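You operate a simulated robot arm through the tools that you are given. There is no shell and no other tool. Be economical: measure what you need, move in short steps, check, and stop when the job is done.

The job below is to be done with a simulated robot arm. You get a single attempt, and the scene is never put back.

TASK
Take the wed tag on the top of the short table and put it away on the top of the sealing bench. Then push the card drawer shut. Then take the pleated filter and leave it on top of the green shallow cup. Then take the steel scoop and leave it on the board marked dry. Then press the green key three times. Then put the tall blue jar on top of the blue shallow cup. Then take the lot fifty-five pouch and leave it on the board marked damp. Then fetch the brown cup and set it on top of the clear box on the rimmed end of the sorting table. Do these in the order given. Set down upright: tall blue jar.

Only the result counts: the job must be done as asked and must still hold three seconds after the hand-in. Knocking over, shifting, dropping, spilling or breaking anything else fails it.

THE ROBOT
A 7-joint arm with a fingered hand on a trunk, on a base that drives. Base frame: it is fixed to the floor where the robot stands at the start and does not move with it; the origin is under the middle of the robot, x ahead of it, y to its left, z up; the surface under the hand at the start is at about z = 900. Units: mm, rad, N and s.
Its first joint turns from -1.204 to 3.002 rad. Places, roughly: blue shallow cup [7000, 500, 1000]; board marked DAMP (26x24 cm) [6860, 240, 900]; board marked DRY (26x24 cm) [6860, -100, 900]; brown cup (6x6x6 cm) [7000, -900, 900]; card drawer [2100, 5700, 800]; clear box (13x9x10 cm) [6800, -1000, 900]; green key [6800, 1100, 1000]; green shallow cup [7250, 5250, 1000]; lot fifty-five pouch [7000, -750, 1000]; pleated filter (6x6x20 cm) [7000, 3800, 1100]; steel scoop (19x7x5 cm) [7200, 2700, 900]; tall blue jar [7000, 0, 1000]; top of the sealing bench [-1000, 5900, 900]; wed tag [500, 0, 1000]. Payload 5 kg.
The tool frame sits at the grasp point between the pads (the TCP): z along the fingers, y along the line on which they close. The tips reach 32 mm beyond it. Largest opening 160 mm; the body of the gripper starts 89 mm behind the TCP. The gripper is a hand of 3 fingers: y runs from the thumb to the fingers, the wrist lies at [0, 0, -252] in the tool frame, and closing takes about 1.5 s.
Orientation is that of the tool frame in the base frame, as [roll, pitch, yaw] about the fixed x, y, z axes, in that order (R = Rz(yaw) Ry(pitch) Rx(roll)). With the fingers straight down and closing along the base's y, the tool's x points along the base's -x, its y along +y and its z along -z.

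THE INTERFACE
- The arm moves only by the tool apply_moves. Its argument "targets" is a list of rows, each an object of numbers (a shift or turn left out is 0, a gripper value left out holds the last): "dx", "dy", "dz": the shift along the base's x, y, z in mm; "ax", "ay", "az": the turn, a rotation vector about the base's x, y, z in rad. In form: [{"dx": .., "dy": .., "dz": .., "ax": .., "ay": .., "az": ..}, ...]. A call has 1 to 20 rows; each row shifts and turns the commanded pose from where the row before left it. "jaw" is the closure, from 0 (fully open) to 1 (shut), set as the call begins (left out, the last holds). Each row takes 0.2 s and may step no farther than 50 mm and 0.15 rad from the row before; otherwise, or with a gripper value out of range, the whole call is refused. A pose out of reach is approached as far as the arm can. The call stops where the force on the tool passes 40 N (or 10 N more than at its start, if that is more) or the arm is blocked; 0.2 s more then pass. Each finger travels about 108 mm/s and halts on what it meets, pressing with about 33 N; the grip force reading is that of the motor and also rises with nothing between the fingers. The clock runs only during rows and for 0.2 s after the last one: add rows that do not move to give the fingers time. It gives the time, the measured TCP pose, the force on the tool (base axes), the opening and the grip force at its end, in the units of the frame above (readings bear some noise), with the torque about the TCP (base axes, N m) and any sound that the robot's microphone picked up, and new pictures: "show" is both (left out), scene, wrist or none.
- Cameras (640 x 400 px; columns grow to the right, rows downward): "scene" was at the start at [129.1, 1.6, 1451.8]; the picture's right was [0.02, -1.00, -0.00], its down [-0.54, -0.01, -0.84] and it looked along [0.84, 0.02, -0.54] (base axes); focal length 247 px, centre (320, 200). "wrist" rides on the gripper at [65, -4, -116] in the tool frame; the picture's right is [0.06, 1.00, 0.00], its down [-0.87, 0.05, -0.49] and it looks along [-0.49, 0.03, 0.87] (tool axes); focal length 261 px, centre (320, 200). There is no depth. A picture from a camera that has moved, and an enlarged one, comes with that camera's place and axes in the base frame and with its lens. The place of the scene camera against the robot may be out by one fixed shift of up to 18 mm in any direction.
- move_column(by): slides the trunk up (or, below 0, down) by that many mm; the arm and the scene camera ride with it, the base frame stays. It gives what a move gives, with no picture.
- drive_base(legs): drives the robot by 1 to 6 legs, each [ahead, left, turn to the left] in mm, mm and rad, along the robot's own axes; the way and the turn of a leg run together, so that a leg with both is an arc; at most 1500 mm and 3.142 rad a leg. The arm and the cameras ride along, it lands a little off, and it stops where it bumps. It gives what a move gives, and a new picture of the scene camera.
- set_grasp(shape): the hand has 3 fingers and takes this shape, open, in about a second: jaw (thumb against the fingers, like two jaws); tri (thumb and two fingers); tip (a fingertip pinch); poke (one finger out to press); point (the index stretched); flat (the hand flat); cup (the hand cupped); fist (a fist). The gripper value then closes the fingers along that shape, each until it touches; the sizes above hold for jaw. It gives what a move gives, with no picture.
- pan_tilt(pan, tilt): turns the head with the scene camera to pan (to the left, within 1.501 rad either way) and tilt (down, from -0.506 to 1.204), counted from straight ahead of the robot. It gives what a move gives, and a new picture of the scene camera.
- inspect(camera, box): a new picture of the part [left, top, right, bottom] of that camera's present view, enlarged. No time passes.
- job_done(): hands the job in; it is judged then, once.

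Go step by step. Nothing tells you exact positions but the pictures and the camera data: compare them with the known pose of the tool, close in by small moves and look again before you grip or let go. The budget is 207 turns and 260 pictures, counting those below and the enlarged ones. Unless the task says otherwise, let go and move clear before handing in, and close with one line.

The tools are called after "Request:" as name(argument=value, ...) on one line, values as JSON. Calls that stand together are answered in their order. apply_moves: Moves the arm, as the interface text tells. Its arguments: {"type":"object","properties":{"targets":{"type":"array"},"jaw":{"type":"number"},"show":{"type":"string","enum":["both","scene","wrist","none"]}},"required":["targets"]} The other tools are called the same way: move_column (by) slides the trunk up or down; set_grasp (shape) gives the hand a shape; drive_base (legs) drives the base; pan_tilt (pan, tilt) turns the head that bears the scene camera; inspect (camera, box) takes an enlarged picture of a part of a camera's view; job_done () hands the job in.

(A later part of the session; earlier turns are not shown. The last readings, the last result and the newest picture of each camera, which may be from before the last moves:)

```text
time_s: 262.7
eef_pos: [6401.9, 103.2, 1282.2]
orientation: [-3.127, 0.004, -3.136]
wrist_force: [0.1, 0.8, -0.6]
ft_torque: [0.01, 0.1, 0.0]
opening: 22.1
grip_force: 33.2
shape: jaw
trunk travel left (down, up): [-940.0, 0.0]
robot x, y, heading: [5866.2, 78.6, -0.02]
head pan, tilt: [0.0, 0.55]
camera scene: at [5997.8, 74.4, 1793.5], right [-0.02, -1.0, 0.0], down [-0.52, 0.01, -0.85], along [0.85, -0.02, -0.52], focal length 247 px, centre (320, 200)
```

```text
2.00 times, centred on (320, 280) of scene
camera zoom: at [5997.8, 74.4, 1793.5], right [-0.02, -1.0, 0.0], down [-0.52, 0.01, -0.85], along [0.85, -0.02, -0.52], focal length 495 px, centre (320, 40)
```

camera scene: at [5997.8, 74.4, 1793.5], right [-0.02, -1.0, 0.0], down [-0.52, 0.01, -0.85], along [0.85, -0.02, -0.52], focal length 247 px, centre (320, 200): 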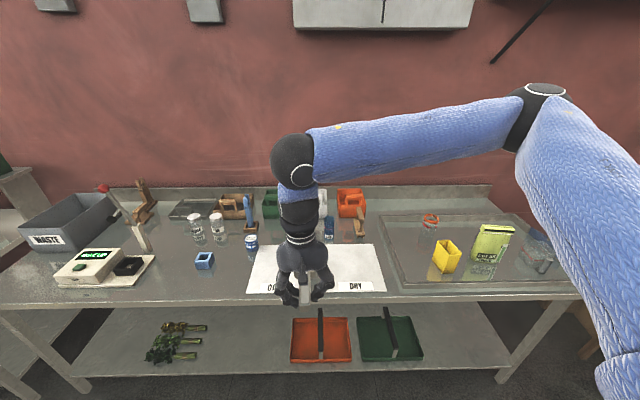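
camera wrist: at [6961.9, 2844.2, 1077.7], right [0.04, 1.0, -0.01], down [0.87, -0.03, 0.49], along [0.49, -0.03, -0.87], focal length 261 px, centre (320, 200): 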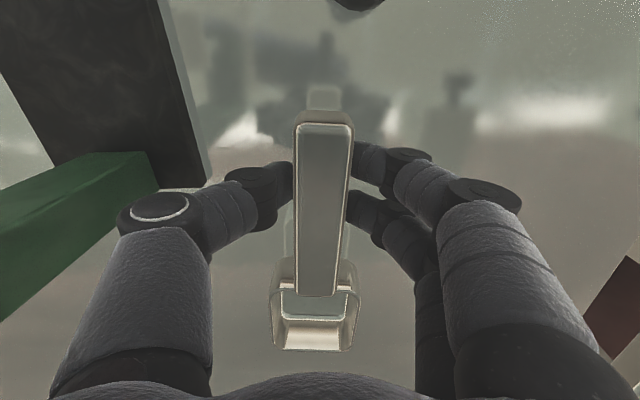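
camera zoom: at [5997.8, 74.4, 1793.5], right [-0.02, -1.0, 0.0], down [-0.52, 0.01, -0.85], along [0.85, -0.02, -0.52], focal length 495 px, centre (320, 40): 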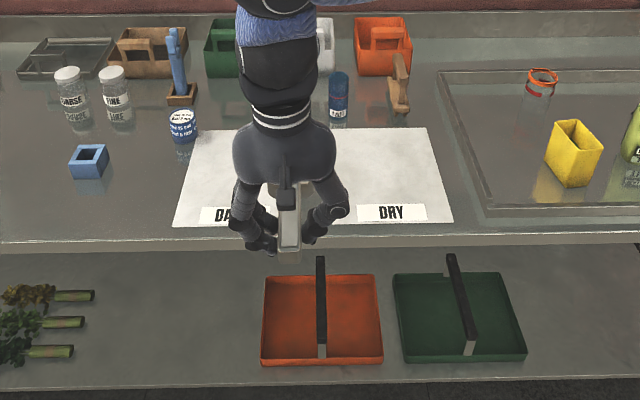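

The DRY board spans roughly x 6720–6980 and y -230–0. I'll drive up to it and position the scoop.

Request:
drive_base(legs=[[330, -160, 0.02]])

Request:
apply_moves(targets=[{"dx": 30, "dy": -20}, {"dx": 30, "dy": -20}, {}])

```text
time_s: 265.1
eef_pos: [6737.1, -46.5, 1282.8]
orientation: [-3.128, 0.004, -3.116]
wrist_force: [-0.7, 0.1, -0.9]
ft_torque: [-0.02, 0.08, 0.0]
opening: 22.2
grip_force: 32.8
shape: jaw
trunk travel left (down, up): [-940.0, 0.0]
robot x, y, heading: [6206.5, -82.6, 0.001]
head pan, tilt: [0.0, 0.55]
camera scene: at [6333.2, -83.3, 1793.5], right [0.0, -1.0, 0.0], down [-0.52, 0.0, -0.85], along [0.85, 0.0, -0.52], focal length 247 px, centre (320, 200)
```

scene: 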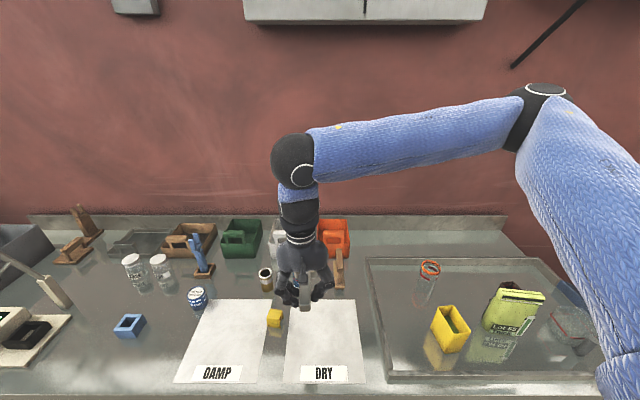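

```text
time_s: 265.9
eef_pos: [6795.5, -85.9, 1282.2]
orientation: [-3.126, 0.004, -3.115]
wrist_force: [0.0, 0.2, -1.4]
ft_torque: [0.0, 0.07, 0.04]
opening: 22.3
grip_force: 32.9
shape: jaw
trunk travel left (down, up): [-940.0, 0.0]
robot x, y, heading: [6202.6, -82.8, 0.001]
head pan, tilt: [0.0, 0.55]
camera scene: at [6332.9, -82.0, 1793.5], right [0.0, -1.0, 0.0], down [-0.52, 0.0, -0.85], along [0.85, 0.0, -0.52], focal length 247 px, centre (320, 200)
camera wrist: at [6729.5, -90.9, 1398.2], right [-0.09, 1.0, -0.02], down [0.87, 0.08, 0.49], along [0.49, 0.03, -0.87], focal length 261 px, centre (320, 200)
```

scene: 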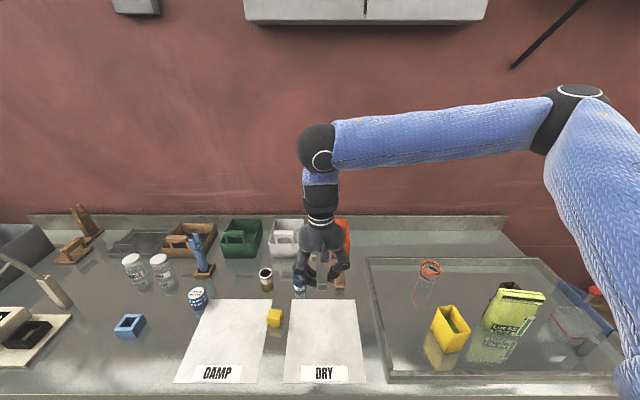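
wrist: 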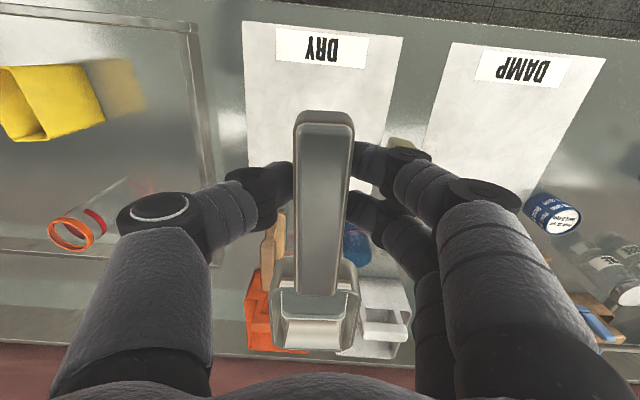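

The DRY board is at about x 6697–6940+, y -225–30. I'll centre the scoop at (6825, -97) by putting the TCP at x≈6785, then lower it.

Request:
apply_moves(targets=[{"dx": -8, "dy": -11, "az": -0.02}, {}], show="none")

Request:
move_column(by=-310)

Request:
apply_moves(targets=[{}])

```text
time_s: 266.5
eef_pos: [6787.5, -97.2, 1282.4]
orientation: [-3.125, 0.004, -3.137]
wrist_force: [-0.6, 1.0, -2.4]
ft_torque: [-0.03, 0.1, -0.02]
opening: 22.2
grip_force: 33.0
shape: jaw
trunk travel left (down, up): [-940.0, 0.0]
robot x, y, heading: [6203.6, -84.0, 0.003]
head pan, tilt: [0.0, 0.55]
```

```text
time_s: 269.6
eef_pos: [6788.5, -97.2, 972.2]
orientation: [-3.128, 0.004, -3.137]
wrist_force: [-0.2, -0.4, -1.0]
ft_torque: [0.02, 0.06, -0.02]
opening: 22.2
grip_force: 33.6
shape: jaw
trunk travel left (down, up): [-630.0, 310.0]
robot x, y, heading: [6203.2, -84.9, 0.001]
head pan, tilt: [0.0, 0.55]
```

```text
time_s: 270.0
eef_pos: [6788.2, -97.6, 973.3]
orientation: [-3.128, 0.004, -3.136]
wrist_force: [-1.1, 0.0, -1.3]
ft_torque: [0.0, 0.07, -0.03]
opening: 22.1
grip_force: 32.9
shape: jaw
trunk travel left (down, up): [-630.0, 310.0]
robot x, y, heading: [6205.2, -83.5, 0.003]
head pan, tilt: [0.0, 0.55]
camera scene: at [6333.2, -83.4, 1483.5], right [0.0, -1.0, 0.0], down [-0.52, 0.0, -0.85], along [0.85, 0.0, -0.52], focal length 247 px, centre (320, 200)
camera wrist: at [6721.4, -100.8, 1087.8], right [-0.07, 1.0, -0.01], down [0.87, 0.07, 0.49], along [0.49, 0.02, -0.87], focal length 261 px, centre (320, 200)
```

scene: 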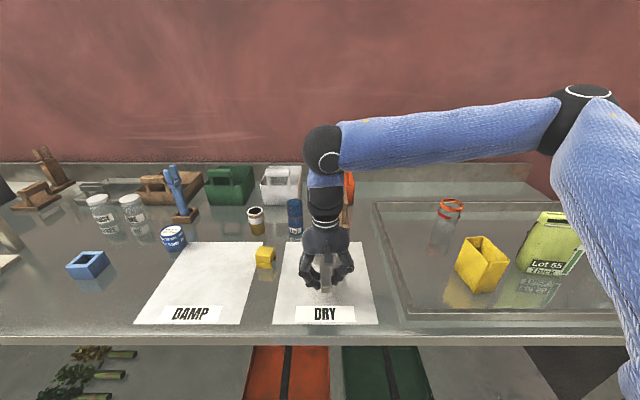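
wrist: 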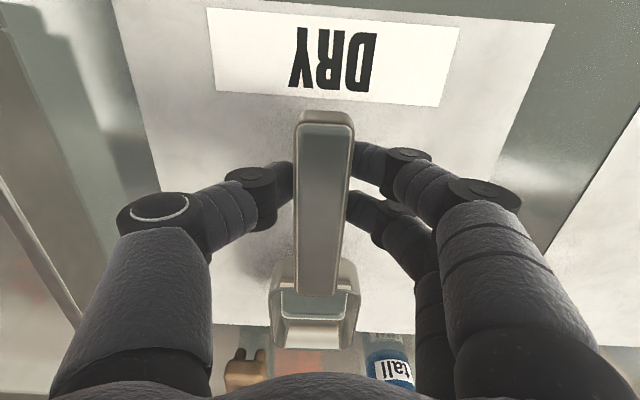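

Request:
apply_moves(targets=[{"dz": -12}, {"dz": -8}, {"dz": -4}, {"dz": -2}, {}], show="none")

Request:
apply_moves(targets=[{"dz": -2}, {"dz": -2}, {}], show="wrist")

```text
time_s: 271.2
eef_pos: [6787.3, -97.0, 946.8]
orientation: [-3.128, 0.003, -3.138]
wrist_force: [0.1, -1.0, -1.0]
ft_torque: [0.03, 0.06, -0.06]
opening: 22.3
grip_force: 33.4
shape: jaw
trunk travel left (down, up): [-630.0, 310.0]
robot x, y, heading: [6206.6, -83.5, -0.004]
head pan, tilt: [0.0, 0.55]
```

```text
time_s: 272.0
eef_pos: [6786.6, -98.2, 942.0]
orientation: [-3.128, 0.004, -3.136]
wrist_force: [1.2, -0.4, -0.3]
ft_torque: [0.0, -0.01, 0.02]
opening: 22.5
grip_force: 33.2
shape: jaw
trunk travel left (down, up): [-630.0, 310.0]
robot x, y, heading: [6202.5, -85.1, -0.001]
head pan, tilt: [0.0, 0.55]
camera wrist: at [6721.2, -100.8, 1057.2], right [-0.07, 1.0, -0.01], down [0.87, 0.07, 0.49], along [0.49, 0.02, -0.87], focal length 261 px, centre (320, 200)
```

wrist: 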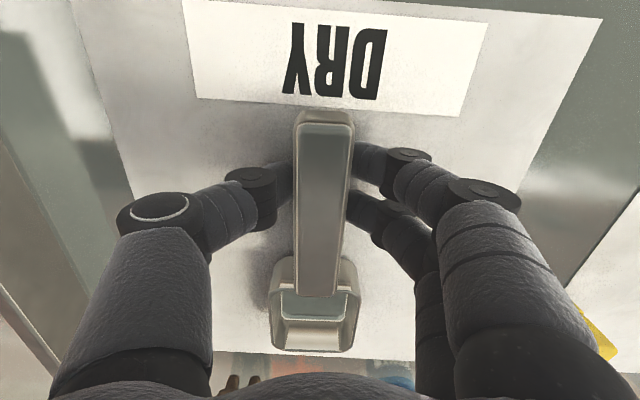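

The torque change shows it's touching. I'll go one more millimetre and then release.

Request:
apply_moves(targets=[{"dz": -1.5}, {}], show="none")

Request:
apply_moves(targets=[{}, {}, {}, {}], jaw=0.5, show="wrist")

Request:
move_column(by=310)

Request:
apply_moves(targets=[{"dx": -40}, {"dx": -40}, {"dx": -40}, {}])

```text
time_s: 272.6
eef_pos: [6786.8, -97.5, 940.9]
orientation: [-3.127, 0.002, -3.137]
wrist_force: [0.1, 0.6, -1.1]
ft_torque: [0.01, -0.03, 0.02]
opening: 22.2
grip_force: 32.5
shape: jaw
trunk travel left (down, up): [-630.0, 310.0]
robot x, y, heading: [6203.8, -85.3, -0.001]
head pan, tilt: [0.0, 0.55]
```

```text
time_s: 273.6
eef_pos: [6786.6, -97.4, 941.4]
orientation: [-3.127, 0.004, -3.137]
wrist_force: [0.8, 0.5, -0.6]
ft_torque: [-0.02, 0.05, 0.02]
opening: 79.4
grip_force: 0.1
shape: jaw
trunk travel left (down, up): [-630.0, 310.0]
robot x, y, heading: [6202.2, -81.9, -0.0]
head pan, tilt: [0.0, 0.55]
camera wrist: at [6721.2, -100.8, 1056.0], right [-0.07, 1.0, -0.01], down [0.87, 0.07, 0.49], along [0.49, 0.02, -0.87], focal length 261 px, centre (320, 200)
```

wrist: 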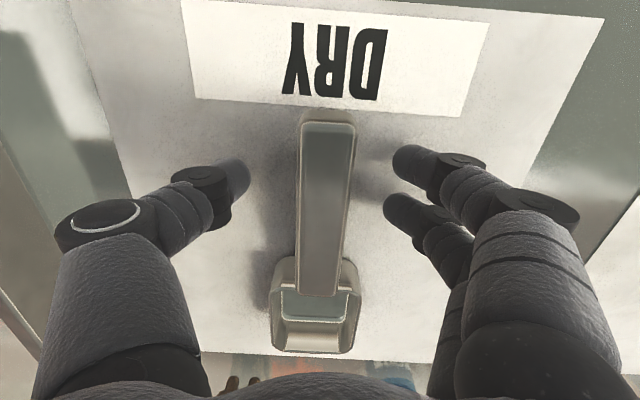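

```text
time_s: 276.6
eef_pos: [6787.4, -97.2, 1251.0]
orientation: [-3.127, 0.003, -3.138]
wrist_force: [0.4, 0.0, 0.0]
ft_torque: [0.01, 0.0, -0.01]
opening: 79.1
grip_force: 0.0
shape: jaw
trunk travel left (down, up): [-940.0, 0.0]
robot x, y, heading: [6203.7, -79.1, 0.002]
head pan, tilt: [0.0, 0.55]
```

```text
time_s: 277.6
eef_pos: [6665.6, -97.3, 1248.5]
orientation: [-3.128, 0.004, -3.137]
wrist_force: [0.3, 0.0, -0.3]
ft_torque: [-0.01, -0.01, -0.01]
opening: 79.3
grip_force: 0.0
shape: jaw
trunk travel left (down, up): [-940.0, 0.0]
robot x, y, heading: [6204.6, -80.8, 0.001]
head pan, tilt: [0.0, 0.55]
camera scene: at [6333.4, -83.9, 1793.5], right [0.0, -1.0, 0.0], down [-0.52, 0.0, -0.85], along [0.85, 0.0, -0.52], focal length 247 px, centre (320, 200)
camera wrist: at [6599.9, -99.3, 1365.0], right [-0.07, 1.0, -0.01], down [0.87, 0.07, 0.49], along [0.49, 0.02, -0.87], focal length 261 px, centre (320, 200)
```

scene: 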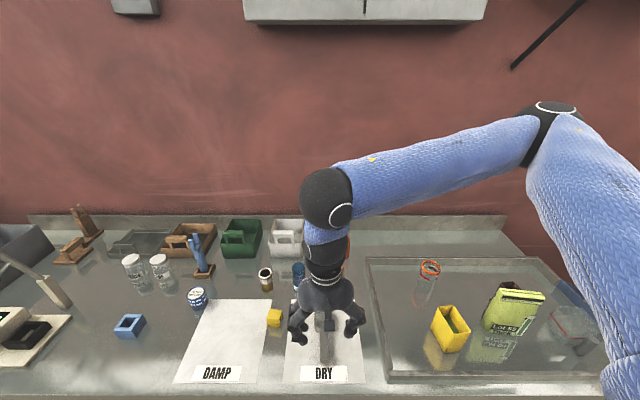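
wrist: 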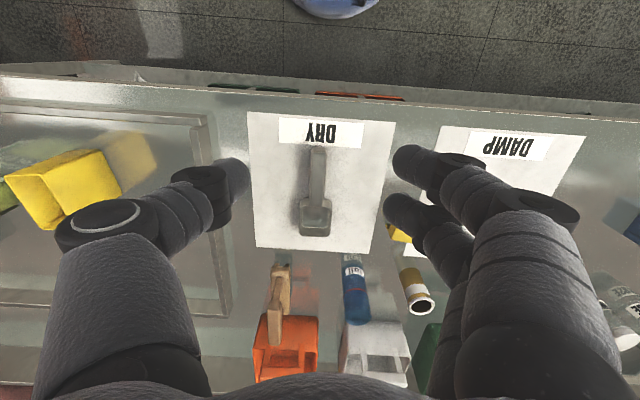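

The scoop is on DRY. Next is the green key near (6800, 1100), so I'll strafe left.

Request:
drive_base(legs=[[-120, 0, 0], [0, 1150, 0]])

Request:
apply_moves(targets=[{"dy": 45}, {"dy": 45}, {"dy": 45}, {"dy": 45}, {"dy": 45}], show="scene")

Request:
inspect(camera="scene", box=[240, 200, 400, 320])

```text
time_s: 284.2
eef_pos: [6541.0, 1028.1, 1250.7]
orientation: [-3.131, 0.003, -3.128]
wrist_force: [0.3, 0.2, 0.1]
ft_torque: [0.01, 0.02, 0.01]
opening: 79.3
grip_force: 0.2
shape: jaw
trunk travel left (down, up): [-940.0, 0.0]
robot x, y, heading: [6077.5, 1037.9, 0.013]
head pan, tilt: [0.0, 0.55]
camera scene: at [6207.4, 1038.1, 1793.5], right [0.01, -1.0, 0.0], down [-0.52, -0.01, -0.85], along [0.85, 0.01, -0.52], focal length 247 px, centre (320, 200)
```

scene: 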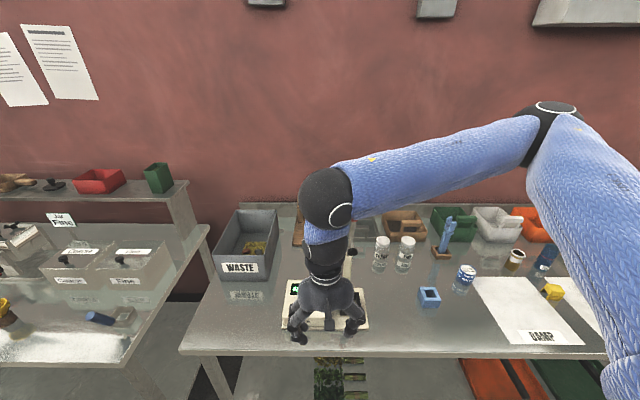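

```text
time_s: 285.4
eef_pos: [6540.5, 1254.5, 1250.3]
orientation: [-3.125, 0.004, -3.13]
wrist_force: [0.0, -0.4, -0.1]
ft_torque: [-0.04, -0.02, -0.01]
opening: 79.7
grip_force: 0.1
shape: jaw
trunk travel left (down, up): [-940.0, 0.0]
robot x, y, heading: [6074.6, 1035.8, 0.011]
head pan, tilt: [0.0, 0.55]
camera scene: at [6206.9, 1040.9, 1793.5], right [0.01, -1.0, 0.0], down [-0.52, -0.01, -0.85], along [0.85, 0.01, -0.52], focal length 247 px, centre (320, 200)
```

scene: 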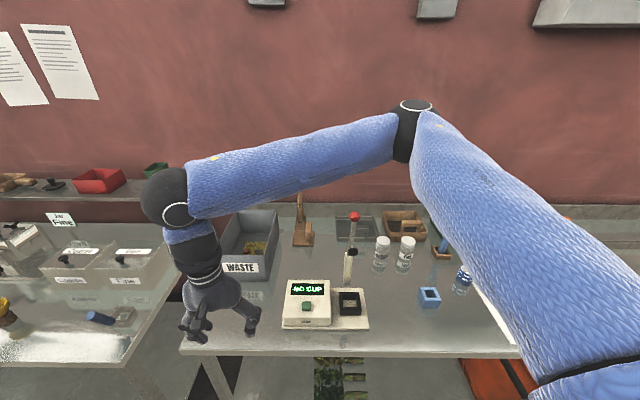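

```text
3.33 times, centred on (320, 260) of scene
camera zoom: at [6206.9, 1040.9, 1793.5], right [0.01, -1.0, 0.0], down [-0.52, -0.01, -0.85], along [0.85, 0.01, -0.52], focal length 824 px, centre (320, 0)
```

zoom: 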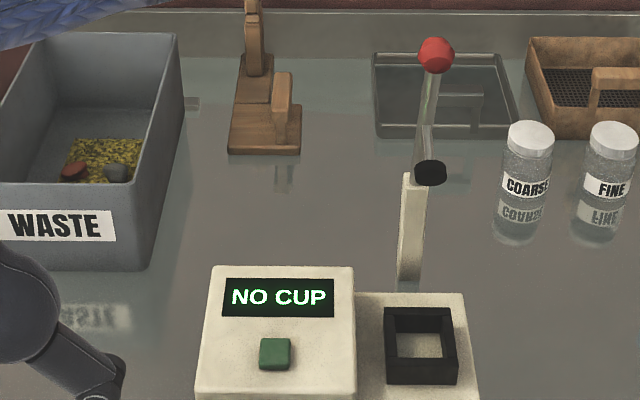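

The display reads "NO CUP" and the green key is near (6800, 1098) on top of the device. I'll shape the hand to "poke" and see where the finger is.

Request:
set_grasp(shape="poke")

Request:
apply_moves(targets=[{"dx": 45}, {"dx": 45}, {"dx": 45}, {"dy": -45}, {"dy": -45}, {"dy": -45}, {}])

Request:
inspect(camera="scene", box=[230, 200, 390, 340])

```text
time_s: 286.3
eef_pos: [6540.2, 1252.4, 1249.8]
orientation: [-3.129, 0.003, -3.129]
wrist_force: [0.0, 0.4, 0.3]
ft_torque: [-0.01, 0.03, 0.02]
opening: 0.0
grip_force: 0.1
shape: poke
trunk travel left (down, up): [-940.0, 0.0]
robot x, y, heading: [6077.3, 1032.8, 0.004]
head pan, tilt: [0.0, 0.55]
```

```text
time_s: 287.9
eef_pos: [6673.0, 1118.7, 1249.9]
orientation: [-3.126, 0.005, -3.129]
wrist_force: [0.2, -0.7, 0.2]
ft_torque: [-0.04, 0.0, 0.01]
opening: 0.0
grip_force: 0.0
shape: poke
trunk travel left (down, up): [-940.0, 0.0]
robot x, y, heading: [6077.5, 1034.9, 0.008]
head pan, tilt: [0.0, 0.55]
camera scene: at [6207.6, 1039.5, 1793.5], right [0.01, -1.0, 0.0], down [-0.52, -0.01, -0.85], along [0.85, 0.01, -0.52], focal length 247 px, centre (320, 200)
camera wrist: at [6607.0, 1114.0, 1365.8], right [-0.08, 1.0, -0.02], down [0.87, 0.07, 0.49], along [0.49, 0.02, -0.87], focal length 261 px, centre (320, 200)
```

scene: 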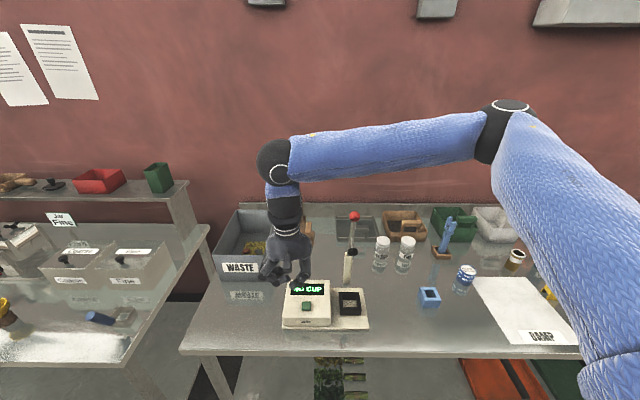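
wrist: 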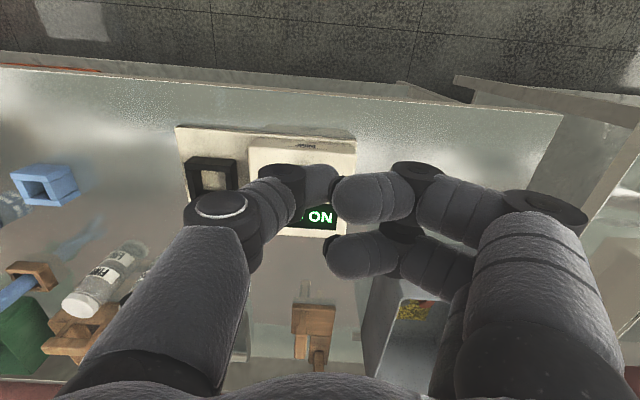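

```text
2.86 times, centred on (310, 270) of scene
camera zoom: at [6207.6, 1039.5, 1793.5], right [0.01, -1.0, 0.0], down [-0.52, -0.01, -0.85], along [0.85, 0.01, -0.52], focal length 706 px, centre (349, 0)
```

zoom: 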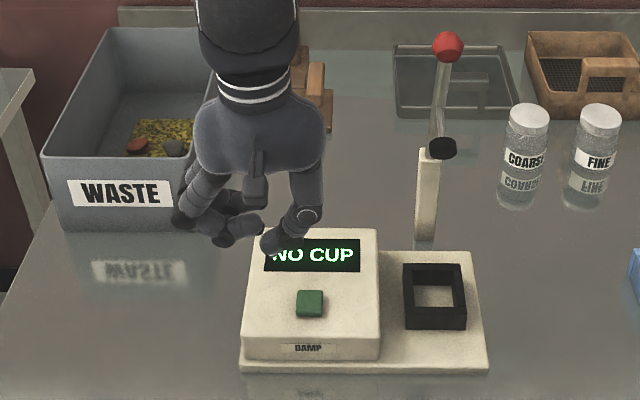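

Poke doesn't give a clear single tip. I'll try "point".

Request:
set_grasp(shape="point")

Request:
apply_moves(targets=[{}, {}, {}], jaw=1.0, show="wrist")

Request:
inspect(camera="scene", box=[230, 200, 390, 340])

```text
time_s: 288.8
eef_pos: [6673.8, 1116.5, 1249.4]
orientation: [-3.128, 0.004, -3.127]
wrist_force: [-0.2, 0.3, -0.5]
ft_torque: [0.05, 0.01, 0.03]
opening: 0.0
grip_force: 0.0
shape: point
trunk travel left (down, up): [-940.0, 0.0]
robot x, y, heading: [6079.6, 1037.4, 0.007]
head pan, tilt: [0.0, 0.55]
```

```text
time_s: 289.6
eef_pos: [6673.2, 1118.0, 1249.7]
orientation: [-3.126, 0.003, -3.126]
wrist_force: [-0.2, -0.2, -0.2]
ft_torque: [0.0, -0.03, 0.01]
opening: 0.3
grip_force: 0.0
shape: point
trunk travel left (down, up): [-940.0, 0.0]
robot x, y, heading: [6078.8, 1035.1, 0.012]
head pan, tilt: [0.0, 0.55]
camera wrist: at [6607.0, 1113.3, 1365.9], right [-0.08, 1.0, -0.01], down [0.87, 0.07, 0.49], along [0.49, 0.03, -0.87], focal length 261 px, centre (320, 200)
```

wrist: 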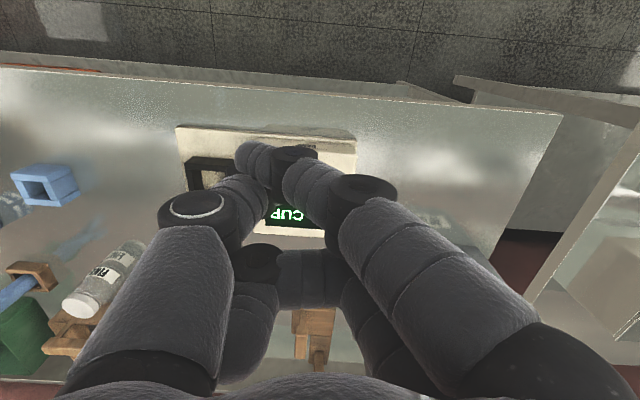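

```text
2.86 times, centred on (310, 270) of scene
camera zoom: at [6207.4, 1038.2, 1793.5], right [0.01, -1.0, 0.0], down [-0.52, -0.01, -0.85], along [0.85, 0.01, -0.52], focal length 706 px, centre (349, 0)
```

zoom: 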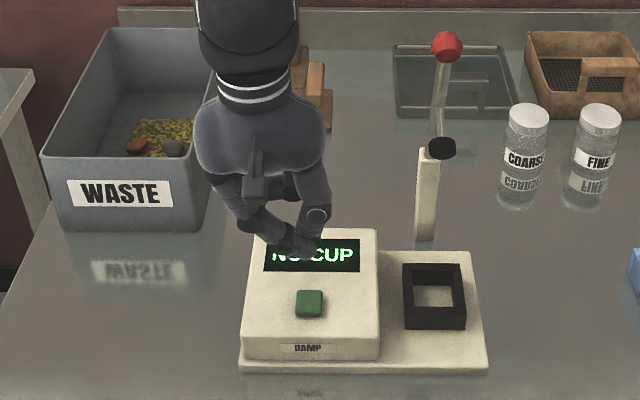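

I'll use the plain jaw, fully open, and press with the thumb alone. The thumb sits about 85 mm to the -y side of the TCP, and the fingers will hang beyond the device.

Request:
set_grasp(shape="jaw")

Request:
apply_moves(targets=[{"dx": 45}, {"dx": 45}, {"dx": 40}, {"dy": 35}, {"dy": 30}, {}], jaw=0.0)

Request:
inspect(camera="scene", box=[230, 200, 390, 340])

```text
time_s: 290.5
eef_pos: [6673.2, 1116.1, 1251.1]
orientation: [-3.127, 0.003, -3.128]
wrist_force: [0.1, 0.1, 0.4]
ft_torque: [-0.02, -0.02, 0.0]
opening: 159.6
grip_force: 0.1
shape: jaw
trunk travel left (down, up): [-940.0, 0.0]
robot x, y, heading: [6077.7, 1037.8, 0.012]
head pan, tilt: [0.0, 0.55]
```

```text
time_s: 291.9
eef_pos: [6804.6, 1181.9, 1250.0]
orientation: [-3.127, 0.004, -3.128]
wrist_force: [0.2, -0.5, 0.0]
ft_torque: [0.02, 0.02, 0.0]
opening: 159.9
grip_force: 0.0
shape: jaw
trunk travel left (down, up): [-940.0, 0.0]
robot x, y, heading: [6076.8, 1034.9, 0.009]
head pan, tilt: [0.0, 0.55]
camera scene: at [6207.7, 1036.0, 1793.4], right [0.01, -1.0, 0.0], down [-0.52, 0.0, -0.85], along [0.85, 0.01, -0.52], focal length 247 px, centre (320, 200)
camera wrist: at [6739.1, 1178.3, 1365.0], right [-0.08, 1.0, -0.01], down [0.87, 0.07, 0.49], along [0.49, 0.03, -0.87], focal length 261 px, centre (320, 200)
```

scene: 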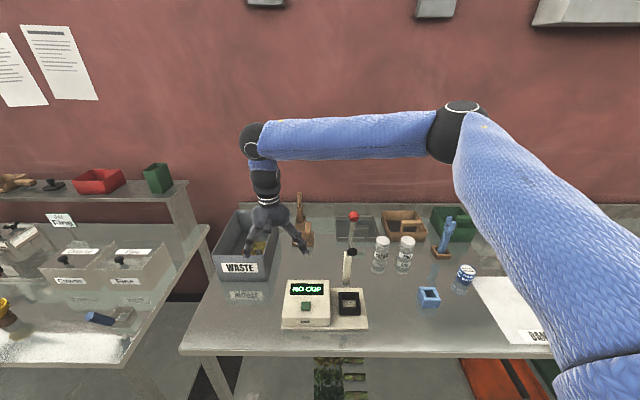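
wrist: 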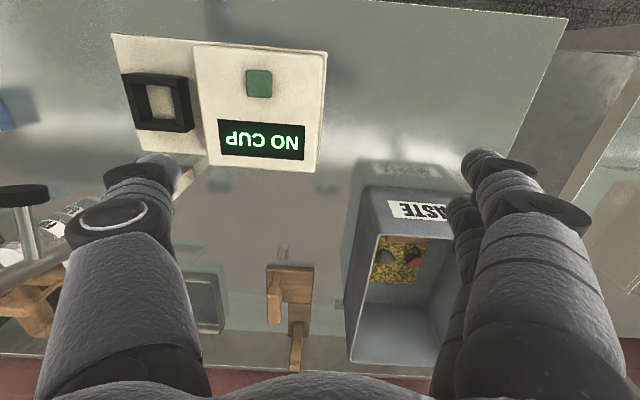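

```text
2.86 times, centred on (310, 270) of scene
camera zoom: at [6207.7, 1036.0, 1793.4], right [0.01, -1.0, 0.0], down [-0.52, 0.0, -0.85], along [0.85, 0.01, -0.52], focal length 706 px, centre (349, 0)
```

zoom: 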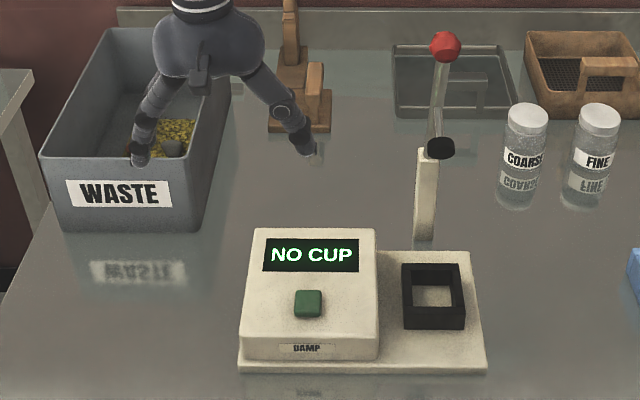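

The key is at about (6781, 1095, 980). I'll place the thumb above it and lower.

Request:
apply_moves(targets=[{"dx": -19, "dy": -2}, {}], show="none")

Request:
move_column(by=-190)

Request:
apply_moves(targets=[{}])

Request:
inspect(camera="scene", box=[250, 160, 378, 260])

```text
time_s: 292.5
eef_pos: [6785.7, 1180.7, 1248.2]
orientation: [-3.129, 0.002, -3.128]
wrist_force: [0.2, -0.3, 0.0]
ft_torque: [0.0, 0.02, 0.0]
opening: 159.9
grip_force: 0.0
shape: jaw
trunk travel left (down, up): [-940.0, 0.0]
robot x, y, heading: [6078.6, 1038.1, 0.013]
head pan, tilt: [0.0, 0.55]
```

```text
time_s: 294.6
eef_pos: [6787.1, 1182.2, 1057.9]
orientation: [-3.128, 0.004, -3.128]
wrist_force: [0.7, 0.1, -0.7]
ft_torque: [0.02, 0.02, -0.02]
opening: 159.9
grip_force: 0.0
shape: jaw
trunk travel left (down, up): [-750.0, 190.0]
robot x, y, heading: [6079.8, 1037.4, 0.013]
head pan, tilt: [0.0, 0.55]
```

```text
time_s: 295.0
eef_pos: [6786.3, 1182.6, 1059.4]
orientation: [-3.128, 0.003, -3.127]
wrist_force: [-0.7, 0.5, -0.5]
ft_torque: [0.01, 0.01, 0.01]
opening: 159.9
grip_force: 0.1
shape: jaw
trunk travel left (down, up): [-750.0, 190.0]
robot x, y, heading: [6073.8, 1038.0, 0.008]
head pan, tilt: [0.0, 0.55]
camera scene: at [6207.4, 1038.1, 1603.5], right [0.01, -1.0, 0.0], down [-0.52, -0.01, -0.85], along [0.85, 0.01, -0.52], focal length 247 px, centre (320, 200)
camera wrist: at [6720.1, 1178.4, 1174.3], right [-0.08, 1.0, -0.01], down [0.87, 0.07, 0.49], along [0.49, 0.03, -0.87], focal length 261 px, centre (320, 200)
```

scene: 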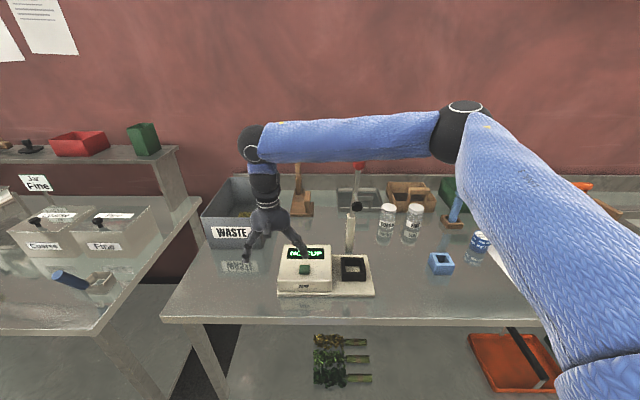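
wrist: 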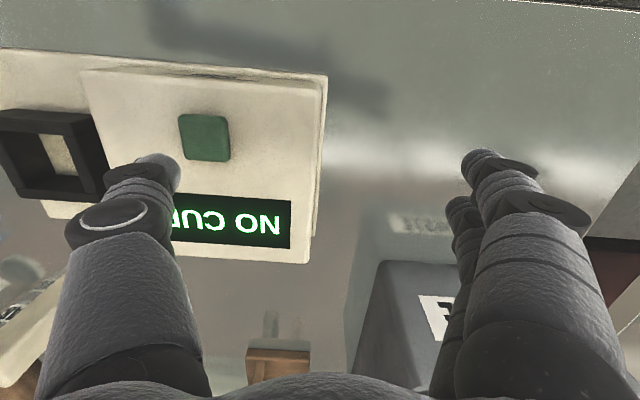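

```text
4.00 times, centred on (314, 210) of scene
camera zoom: at [6207.4, 1038.1, 1603.5], right [0.01, -1.0, 0.0], down [-0.52, -0.01, -0.85], along [0.85, 0.01, -0.52], focal length 989 px, centre (344, 160)
```

zoom: 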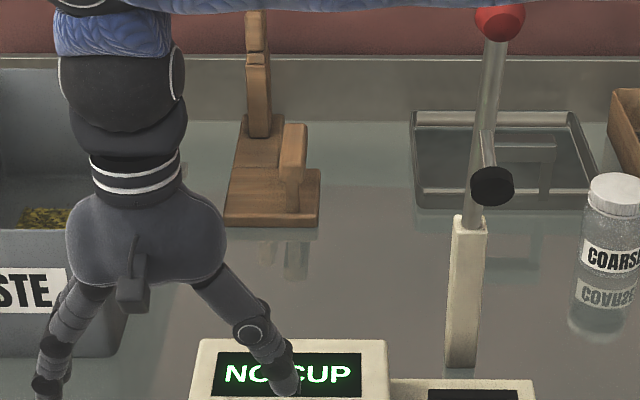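

The thumb lines up with the key, whose top is at z≈985. I'll come down in small steps and watch the force.

Request:
apply_moves(targets=[{"dz": -20}, {"dz": -8}, {}], show="wrist")

Request:
apply_moves(targets=[{"dz": -3}, {"dz": -3}, {"dz": -3}, {}], show="wrist")

```text
time_s: 295.8
eef_pos: [6786.1, 1182.2, 1030.0]
orientation: [-3.128, 0.001, -3.128]
wrist_force: [-0.1, -0.2, -0.4]
ft_torque: [-0.06, -0.02, -0.01]
opening: 160.0
grip_force: 0.1
shape: jaw
trunk travel left (down, up): [-750.0, 190.0]
robot x, y, heading: [6080.8, 1037.1, 0.006]
head pan, tilt: [0.0, 0.55]
camera wrist: at [6720.2, 1177.8, 1145.9], right [-0.08, 1.0, -0.01], down [0.87, 0.07, 0.49], along [0.49, 0.03, -0.87], focal length 261 px, centre (320, 200)
```

wrist: 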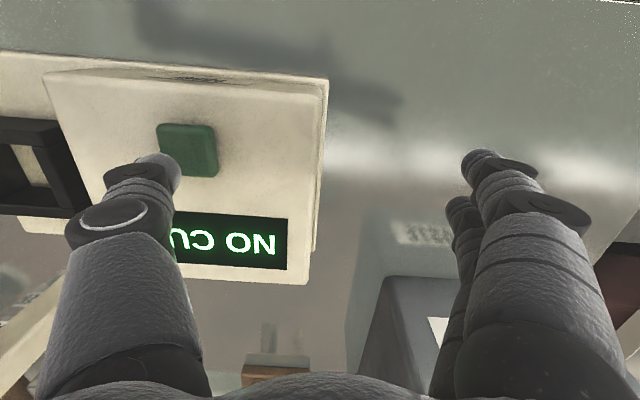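

```text
time_s: 296.8
eef_pos: [6787.1, 1182.0, 1022.2]
orientation: [-3.127, 0.004, -3.128]
wrist_force: [-0.3, -0.3, -0.7]
ft_torque: [-0.04, 0.01, 0.02]
opening: 159.9
grip_force: 0.1
shape: jaw
trunk travel left (down, up): [-750.0, 190.0]
robot x, y, heading: [6080.8, 1034.3, 0.013]
head pan, tilt: [0.0, 0.55]
camera wrist: at [6720.6, 1178.1, 1137.4], right [-0.08, 1.0, -0.01], down [0.87, 0.07, 0.49], along [0.49, 0.03, -0.87], focal length 261 px, centre (320, 200)
```

wrist: 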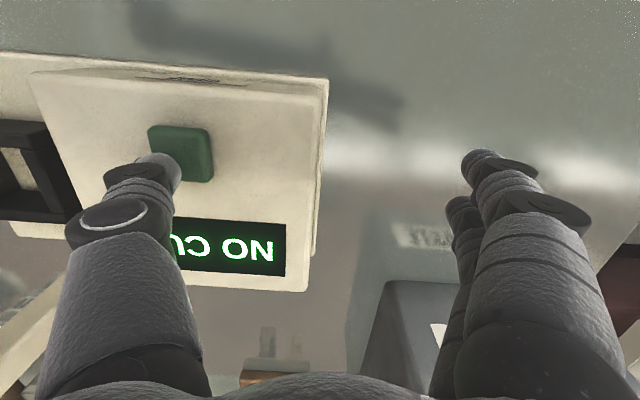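

Request:
apply_moves(targets=[{"dz": -3}, {"dz": -3}, {"dz": -2}, {"dz": -2}, {}], show="wrist")

```text
time_s: 298.0
eef_pos: [6785.9, 1181.9, 1012.3]
orientation: [-3.126, 0.004, -3.127]
wrist_force: [1.5, 0.1, 4.2]
ft_torque: [-0.37, -0.03, 0.14]
opening: 160.1
grip_force: 0.1
shape: jaw
trunk travel left (down, up): [-750.0, 190.0]
robot x, y, heading: [6080.4, 1037.6, 0.014]
head pan, tilt: [0.0, 0.55]
heard: click
camera wrist: at [6719.6, 1178.0, 1127.4], right [-0.08, 1.0, -0.01], down [0.87, 0.07, 0.49], along [0.49, 0.03, -0.87], focal length 261 px, centre (320, 200)
```

wrist: 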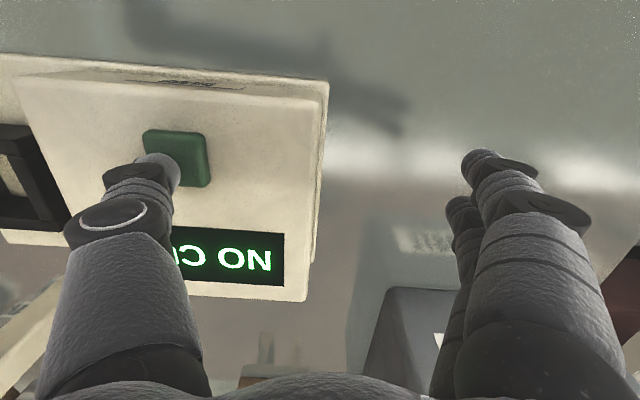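

One click heard. I'll release fully and press a second time.

Request:
apply_moves(targets=[{"dz": 4}, {"dz": 6}, {"dz": 4}, {}, {}], show="none")

Request:
apply_moves(targets=[{"dz": -4}, {"dz": -4}, {"dz": -3}, {"dz": -3}, {}], show="none")

```text
time_s: 299.2
eef_pos: [6787.0, 1180.6, 1026.4]
orientation: [-3.128, 0.003, -3.128]
wrist_force: [0.3, 0.3, 0.5]
ft_torque: [0.0, 0.0, 0.04]
opening: 160.2
grip_force: 0.2
shape: jaw
trunk travel left (down, up): [-750.0, 190.0]
robot x, y, heading: [6081.0, 1038.4, 0.013]
head pan, tilt: [0.0, 0.55]
```

```text
time_s: 300.4
eef_pos: [6787.0, 1181.1, 1012.8]
orientation: [-3.127, 0.004, -3.128]
wrist_force: [1.2, 0.0, 2.6]
ft_torque: [-0.25, -0.05, 0.12]
opening: 160.1
grip_force: 0.0
shape: jaw
trunk travel left (down, up): [-750.0, 190.0]
robot x, y, heading: [6076.9, 1037.3, 0.016]
head pan, tilt: [0.0, 0.55]
heard: click
```

Second click. Now the third press.

Request:
apply_moves(targets=[{"dz": 4}, {"dz": 6}, {"dz": 4}, {}, {}], show="none")

Request:
apply_moves(targets=[{"dz": -4}, {"dz": -4}, {"dz": -3}, {"dz": -3}, {}], show="none")

```text
time_s: 301.6
eef_pos: [6785.9, 1181.4, 1025.4]
orientation: [-3.127, 0.004, -3.128]
wrist_force: [0.2, 0.0, -0.4]
ft_torque: [0.02, 0.0, 0.0]
opening: 160.0
grip_force: 0.0
shape: jaw
trunk travel left (down, up): [-750.0, 190.0]
robot x, y, heading: [6081.1, 1041.9, 0.012]
head pan, tilt: [0.0, 0.55]
```

```text
time_s: 302.8
eef_pos: [6787.3, 1182.9, 1013.3]
orientation: [-3.129, 0.004, -3.129]
wrist_force: [0.2, 0.9, 2.6]
ft_torque: [-0.24, 0.0, 0.01]
opening: 160.0
grip_force: 0.1
shape: jaw
trunk travel left (down, up): [-750.0, 190.0]
robot x, y, heading: [6075.1, 1036.8, 0.009]
head pan, tilt: [0.0, 0.55]
heard: click
```

Three clicks. I'll lift away and check that nothing was disturbed.

Request:
apply_moves(targets=[{"dz": 5}, {"dz": 20}, {"dz": 40}, {}], show="none")

Request:
move_column(by=190)

Request:
apply_moves(targets=[{"dx": -45}, {"dx": -45}, {"dx": -45}, {"dy": -45}, {"dy": -45}, {"dy": -45}, {}])

```text
time_s: 303.8
eef_pos: [6786.4, 1181.8, 1073.9]
orientation: [-3.128, 0.005, -3.126]
wrist_force: [0.0, -0.3, 0.0]
ft_torque: [-0.01, 0.01, -0.04]
opening: 160.1
grip_force: 0.2
shape: jaw
trunk travel left (down, up): [-750.0, 190.0]
robot x, y, heading: [6076.4, 1038.3, 0.012]
head pan, tilt: [0.0, 0.55]
```

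```text
time_s: 305.9
eef_pos: [6786.8, 1181.7, 1266.8]
orientation: [-3.129, 0.005, -3.128]
wrist_force: [-0.2, 0.3, -0.5]
ft_torque: [-0.01, -0.03, -0.01]
opening: 160.3
grip_force: 0.1
shape: jaw
trunk travel left (down, up): [-940.0, 0.0]
robot x, y, heading: [6076.3, 1037.3, 0.01]
head pan, tilt: [0.0, 0.55]
```

```text
time_s: 307.5
eef_pos: [6650.9, 1046.1, 1266.6]
orientation: [-3.127, 0.003, -3.129]
wrist_force: [0.3, 0.0, -0.8]
ft_torque: [-0.02, 0.0, 0.02]
opening: 160.3
grip_force: 0.0
shape: jaw
trunk travel left (down, up): [-940.0, 0.0]
robot x, y, heading: [6079.2, 1038.7, 0.012]
head pan, tilt: [0.0, 0.55]
camera scene: at [6208.2, 1039.2, 1793.4], right [0.01, -1.0, 0.0], down [-0.52, -0.01, -0.85], along [0.85, 0.01, -0.52], focal length 247 px, centre (320, 200)
camera wrist: at [6585.2, 1042.6, 1382.2], right [-0.08, 1.0, -0.02], down [0.87, 0.07, 0.49], along [0.49, 0.02, -0.87], focal length 261 px, centre (320, 200)
```

scene: 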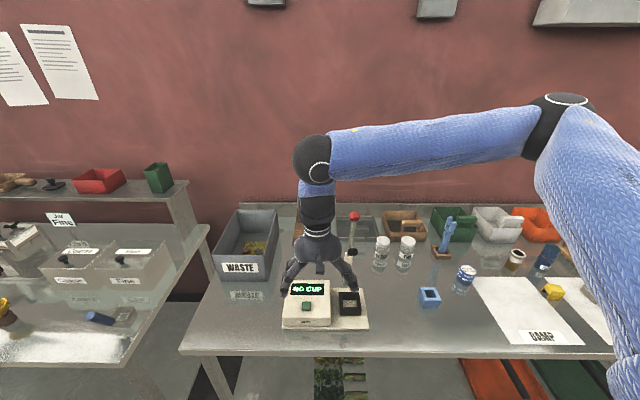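
wrist: 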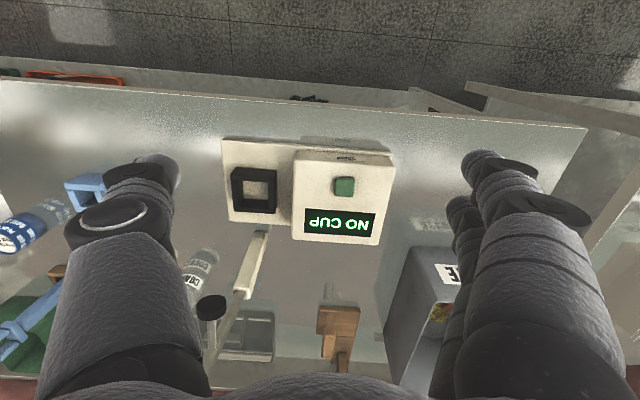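

Next is the tall blue jar at (7000, 0), to go on the blue cup at (7000, 500). Standing at y≈250 reaches both.

Request:
drive_base(legs=[[0, -790, -0.012], [150, 0, 0]])

Request:
inspect(camera="scene", box=[210, 200, 450, 350])

```text
time_s: 312.7
eef_pos: [6804.0, 249.7, 1267.3]
orientation: [-3.127, 0.007, 3.14]
wrist_force: [0.5, 0.4, -0.3]
ft_torque: [-0.03, -0.03, 0.01]
opening: 160.2
grip_force: 0.0
shape: jaw
trunk travel left (down, up): [-940.0, 0.0]
robot x, y, heading: [6229.2, 247.2, -0.007]
head pan, tilt: [0.0, 0.55]
camera scene: at [6358.8, 248.5, 1793.7], right [-0.01, -1.0, 0.0], down [-0.52, 0.0, -0.85], along [0.85, 0.0, -0.52], focal length 247 px, centre (320, 200)
```

scene: 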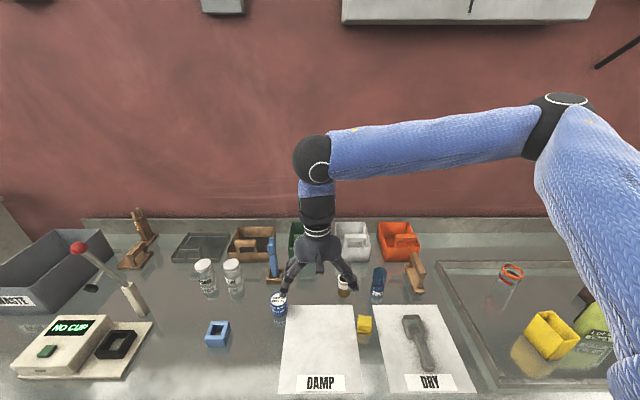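

```text
2.67 times, centred on (330, 275) of scene
camera zoom: at [6358.8, 248.5, 1793.7], right [-0.01, -1.0, 0.0], down [-0.52, 0.0, -0.85], along [0.85, 0.0, -0.52], focal length 659 px, centre (293, 0)
```

zoom: 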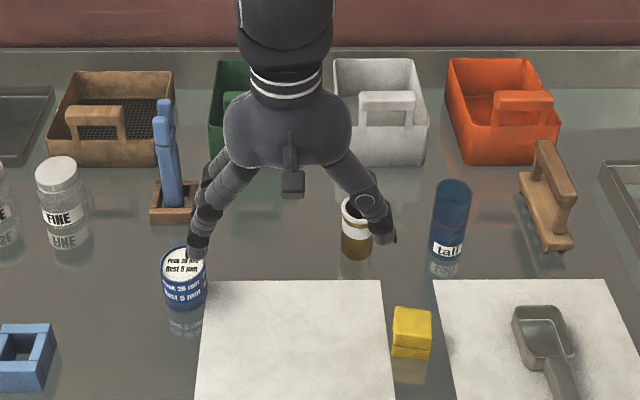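

The tall blue jar is near (7045, 9) and the blue cup near (6977, 407). I'll go over the jar.

Request:
apply_moves(targets=[{"dy": -48}, {"dy": -48}, {"dy": -48}, {"dy": -48}, {"dx": 40, "dy": -24}, {"dx": 40, "dy": -24}, {"dx": 45}, {}], jaw=0.4)

Request:
inspect(camera="wrist", box=[240, 120, 400, 220])

```text
time_s: 314.5
eef_pos: [6927.5, 7.7, 1266.1]
orientation: [-3.129, 0.003, -3.142]
wrist_force: [-0.5, -0.1, -0.1]
ft_torque: [0.0, -0.01, -0.02]
opening: 96.3
grip_force: 0.1
shape: jaw
trunk travel left (down, up): [-940.0, 0.0]
robot x, y, heading: [6231.7, 243.3, -0.007]
head pan, tilt: [0.0, 0.55]
camera scene: at [6359.3, 247.9, 1793.5], right [-0.01, -1.0, 0.0], down [-0.52, 0.0, -0.85], along [0.85, 0.0, -0.52], focal length 247 px, centre (320, 200)
camera wrist: at [6861.0, 5.6, 1381.5], right [-0.06, 1.0, -0.01], down [0.87, 0.06, 0.49], along [0.49, 0.02, -0.87], focal length 261 px, centre (320, 200)
```

scene: 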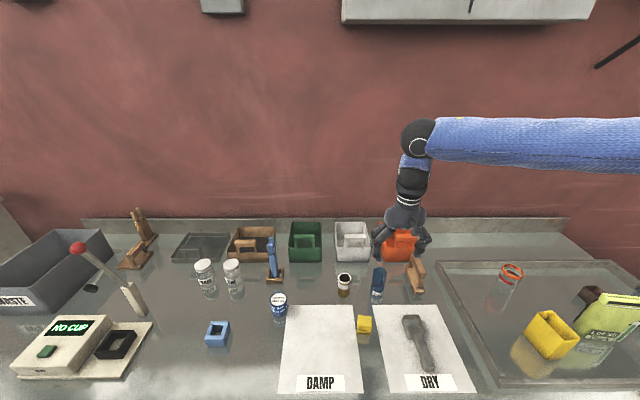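
wrist: 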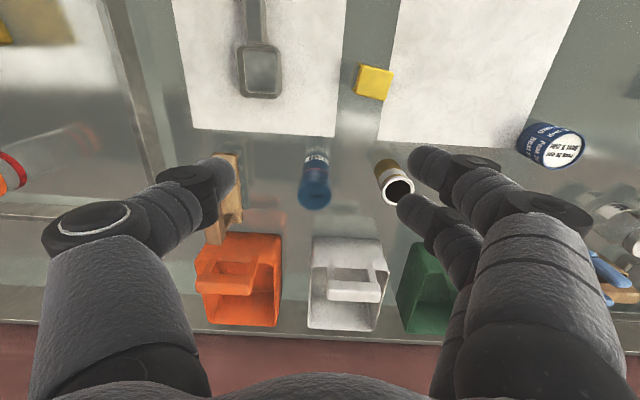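

```text
4.00 times, centred on (320, 170) of wrist
camera zoom: at [6861.0, 5.6, 1381.5], right [-0.06, 1.0, -0.01], down [0.87, 0.06, 0.49], along [0.49, 0.02, -0.87], focal length 1043 px, centre (320, 320)
```

zoom: 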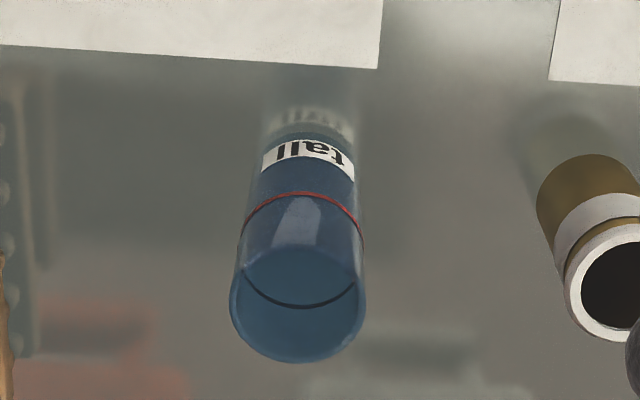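

The jar is about 52 mm across and 127 tall at (7052, 5.6), open-topped and possibly with liquid in it. I'll keep it upright and move gently. Moving over it now.

Request:
apply_moves(targets=[{"dx": 45}, {"dx": 45}, {"dx": 35, "dy": -2}, {}], show="none")

Request:
move_column(by=-170)

Request:
apply_moves(targets=[{}])

```text
time_s: 315.5
eef_pos: [7056.2, 6.2, 1265.4]
orientation: [-3.126, 0.005, -3.141]
wrist_force: [-0.1, 0.5, 0.4]
ft_torque: [0.02, 0.0, 0.03]
opening: 96.4
grip_force: 0.0
shape: jaw
trunk travel left (down, up): [-940.0, 0.0]
robot x, y, heading: [6228.7, 252.5, -0.004]
head pan, tilt: [0.0, 0.55]
```

```text
time_s: 317.4
eef_pos: [7057.1, 7.1, 1096.5]
orientation: [-3.126, 0.007, 3.138]
wrist_force: [-0.4, -0.8, -0.1]
ft_torque: [0.01, -0.02, -0.03]
opening: 96.5
grip_force: 0.0
shape: jaw
trunk travel left (down, up): [-770.0, 170.0]
robot x, y, heading: [6230.9, 245.6, -0.006]
head pan, tilt: [0.0, 0.55]
```

```text
time_s: 317.8
eef_pos: [7055.4, 7.0, 1096.4]
orientation: [-3.128, 0.004, 3.139]
wrist_force: [0.6, 0.4, 0.3]
ft_torque: [0.02, -0.03, -0.05]
opening: 96.5
grip_force: 0.1
shape: jaw
trunk travel left (down, up): [-770.0, 170.0]
robot x, y, heading: [6231.2, 250.3, -0.007]
head pan, tilt: [0.0, 0.55]
camera scene: at [6360.0, 247.9, 1623.5], right [-0.01, -1.0, 0.0], down [-0.52, 0.0, -0.85], along [0.85, 0.0, -0.52], focal length 247 px, centre (320, 200)
camera wrist: at [6990.1, 4.4, 1211.5], right [-0.06, 1.0, -0.01], down [0.87, 0.06, 0.49], along [0.49, 0.02, -0.87], focal length 261 px, centre (320, 200)
```

scene: 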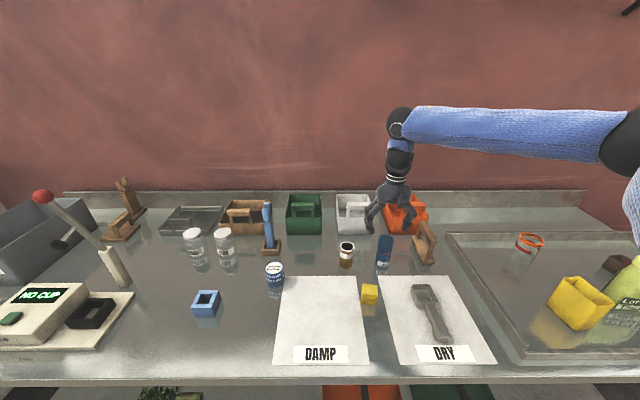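
wrist: 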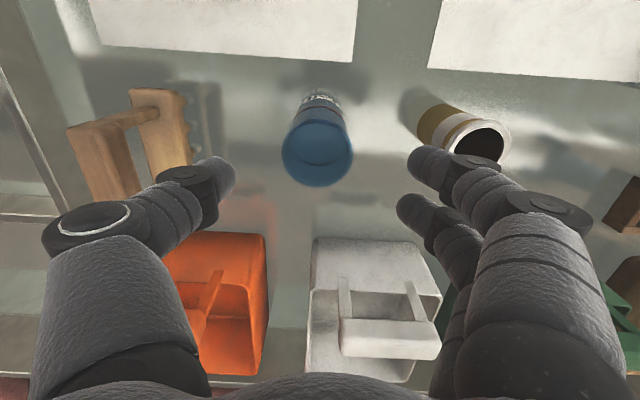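

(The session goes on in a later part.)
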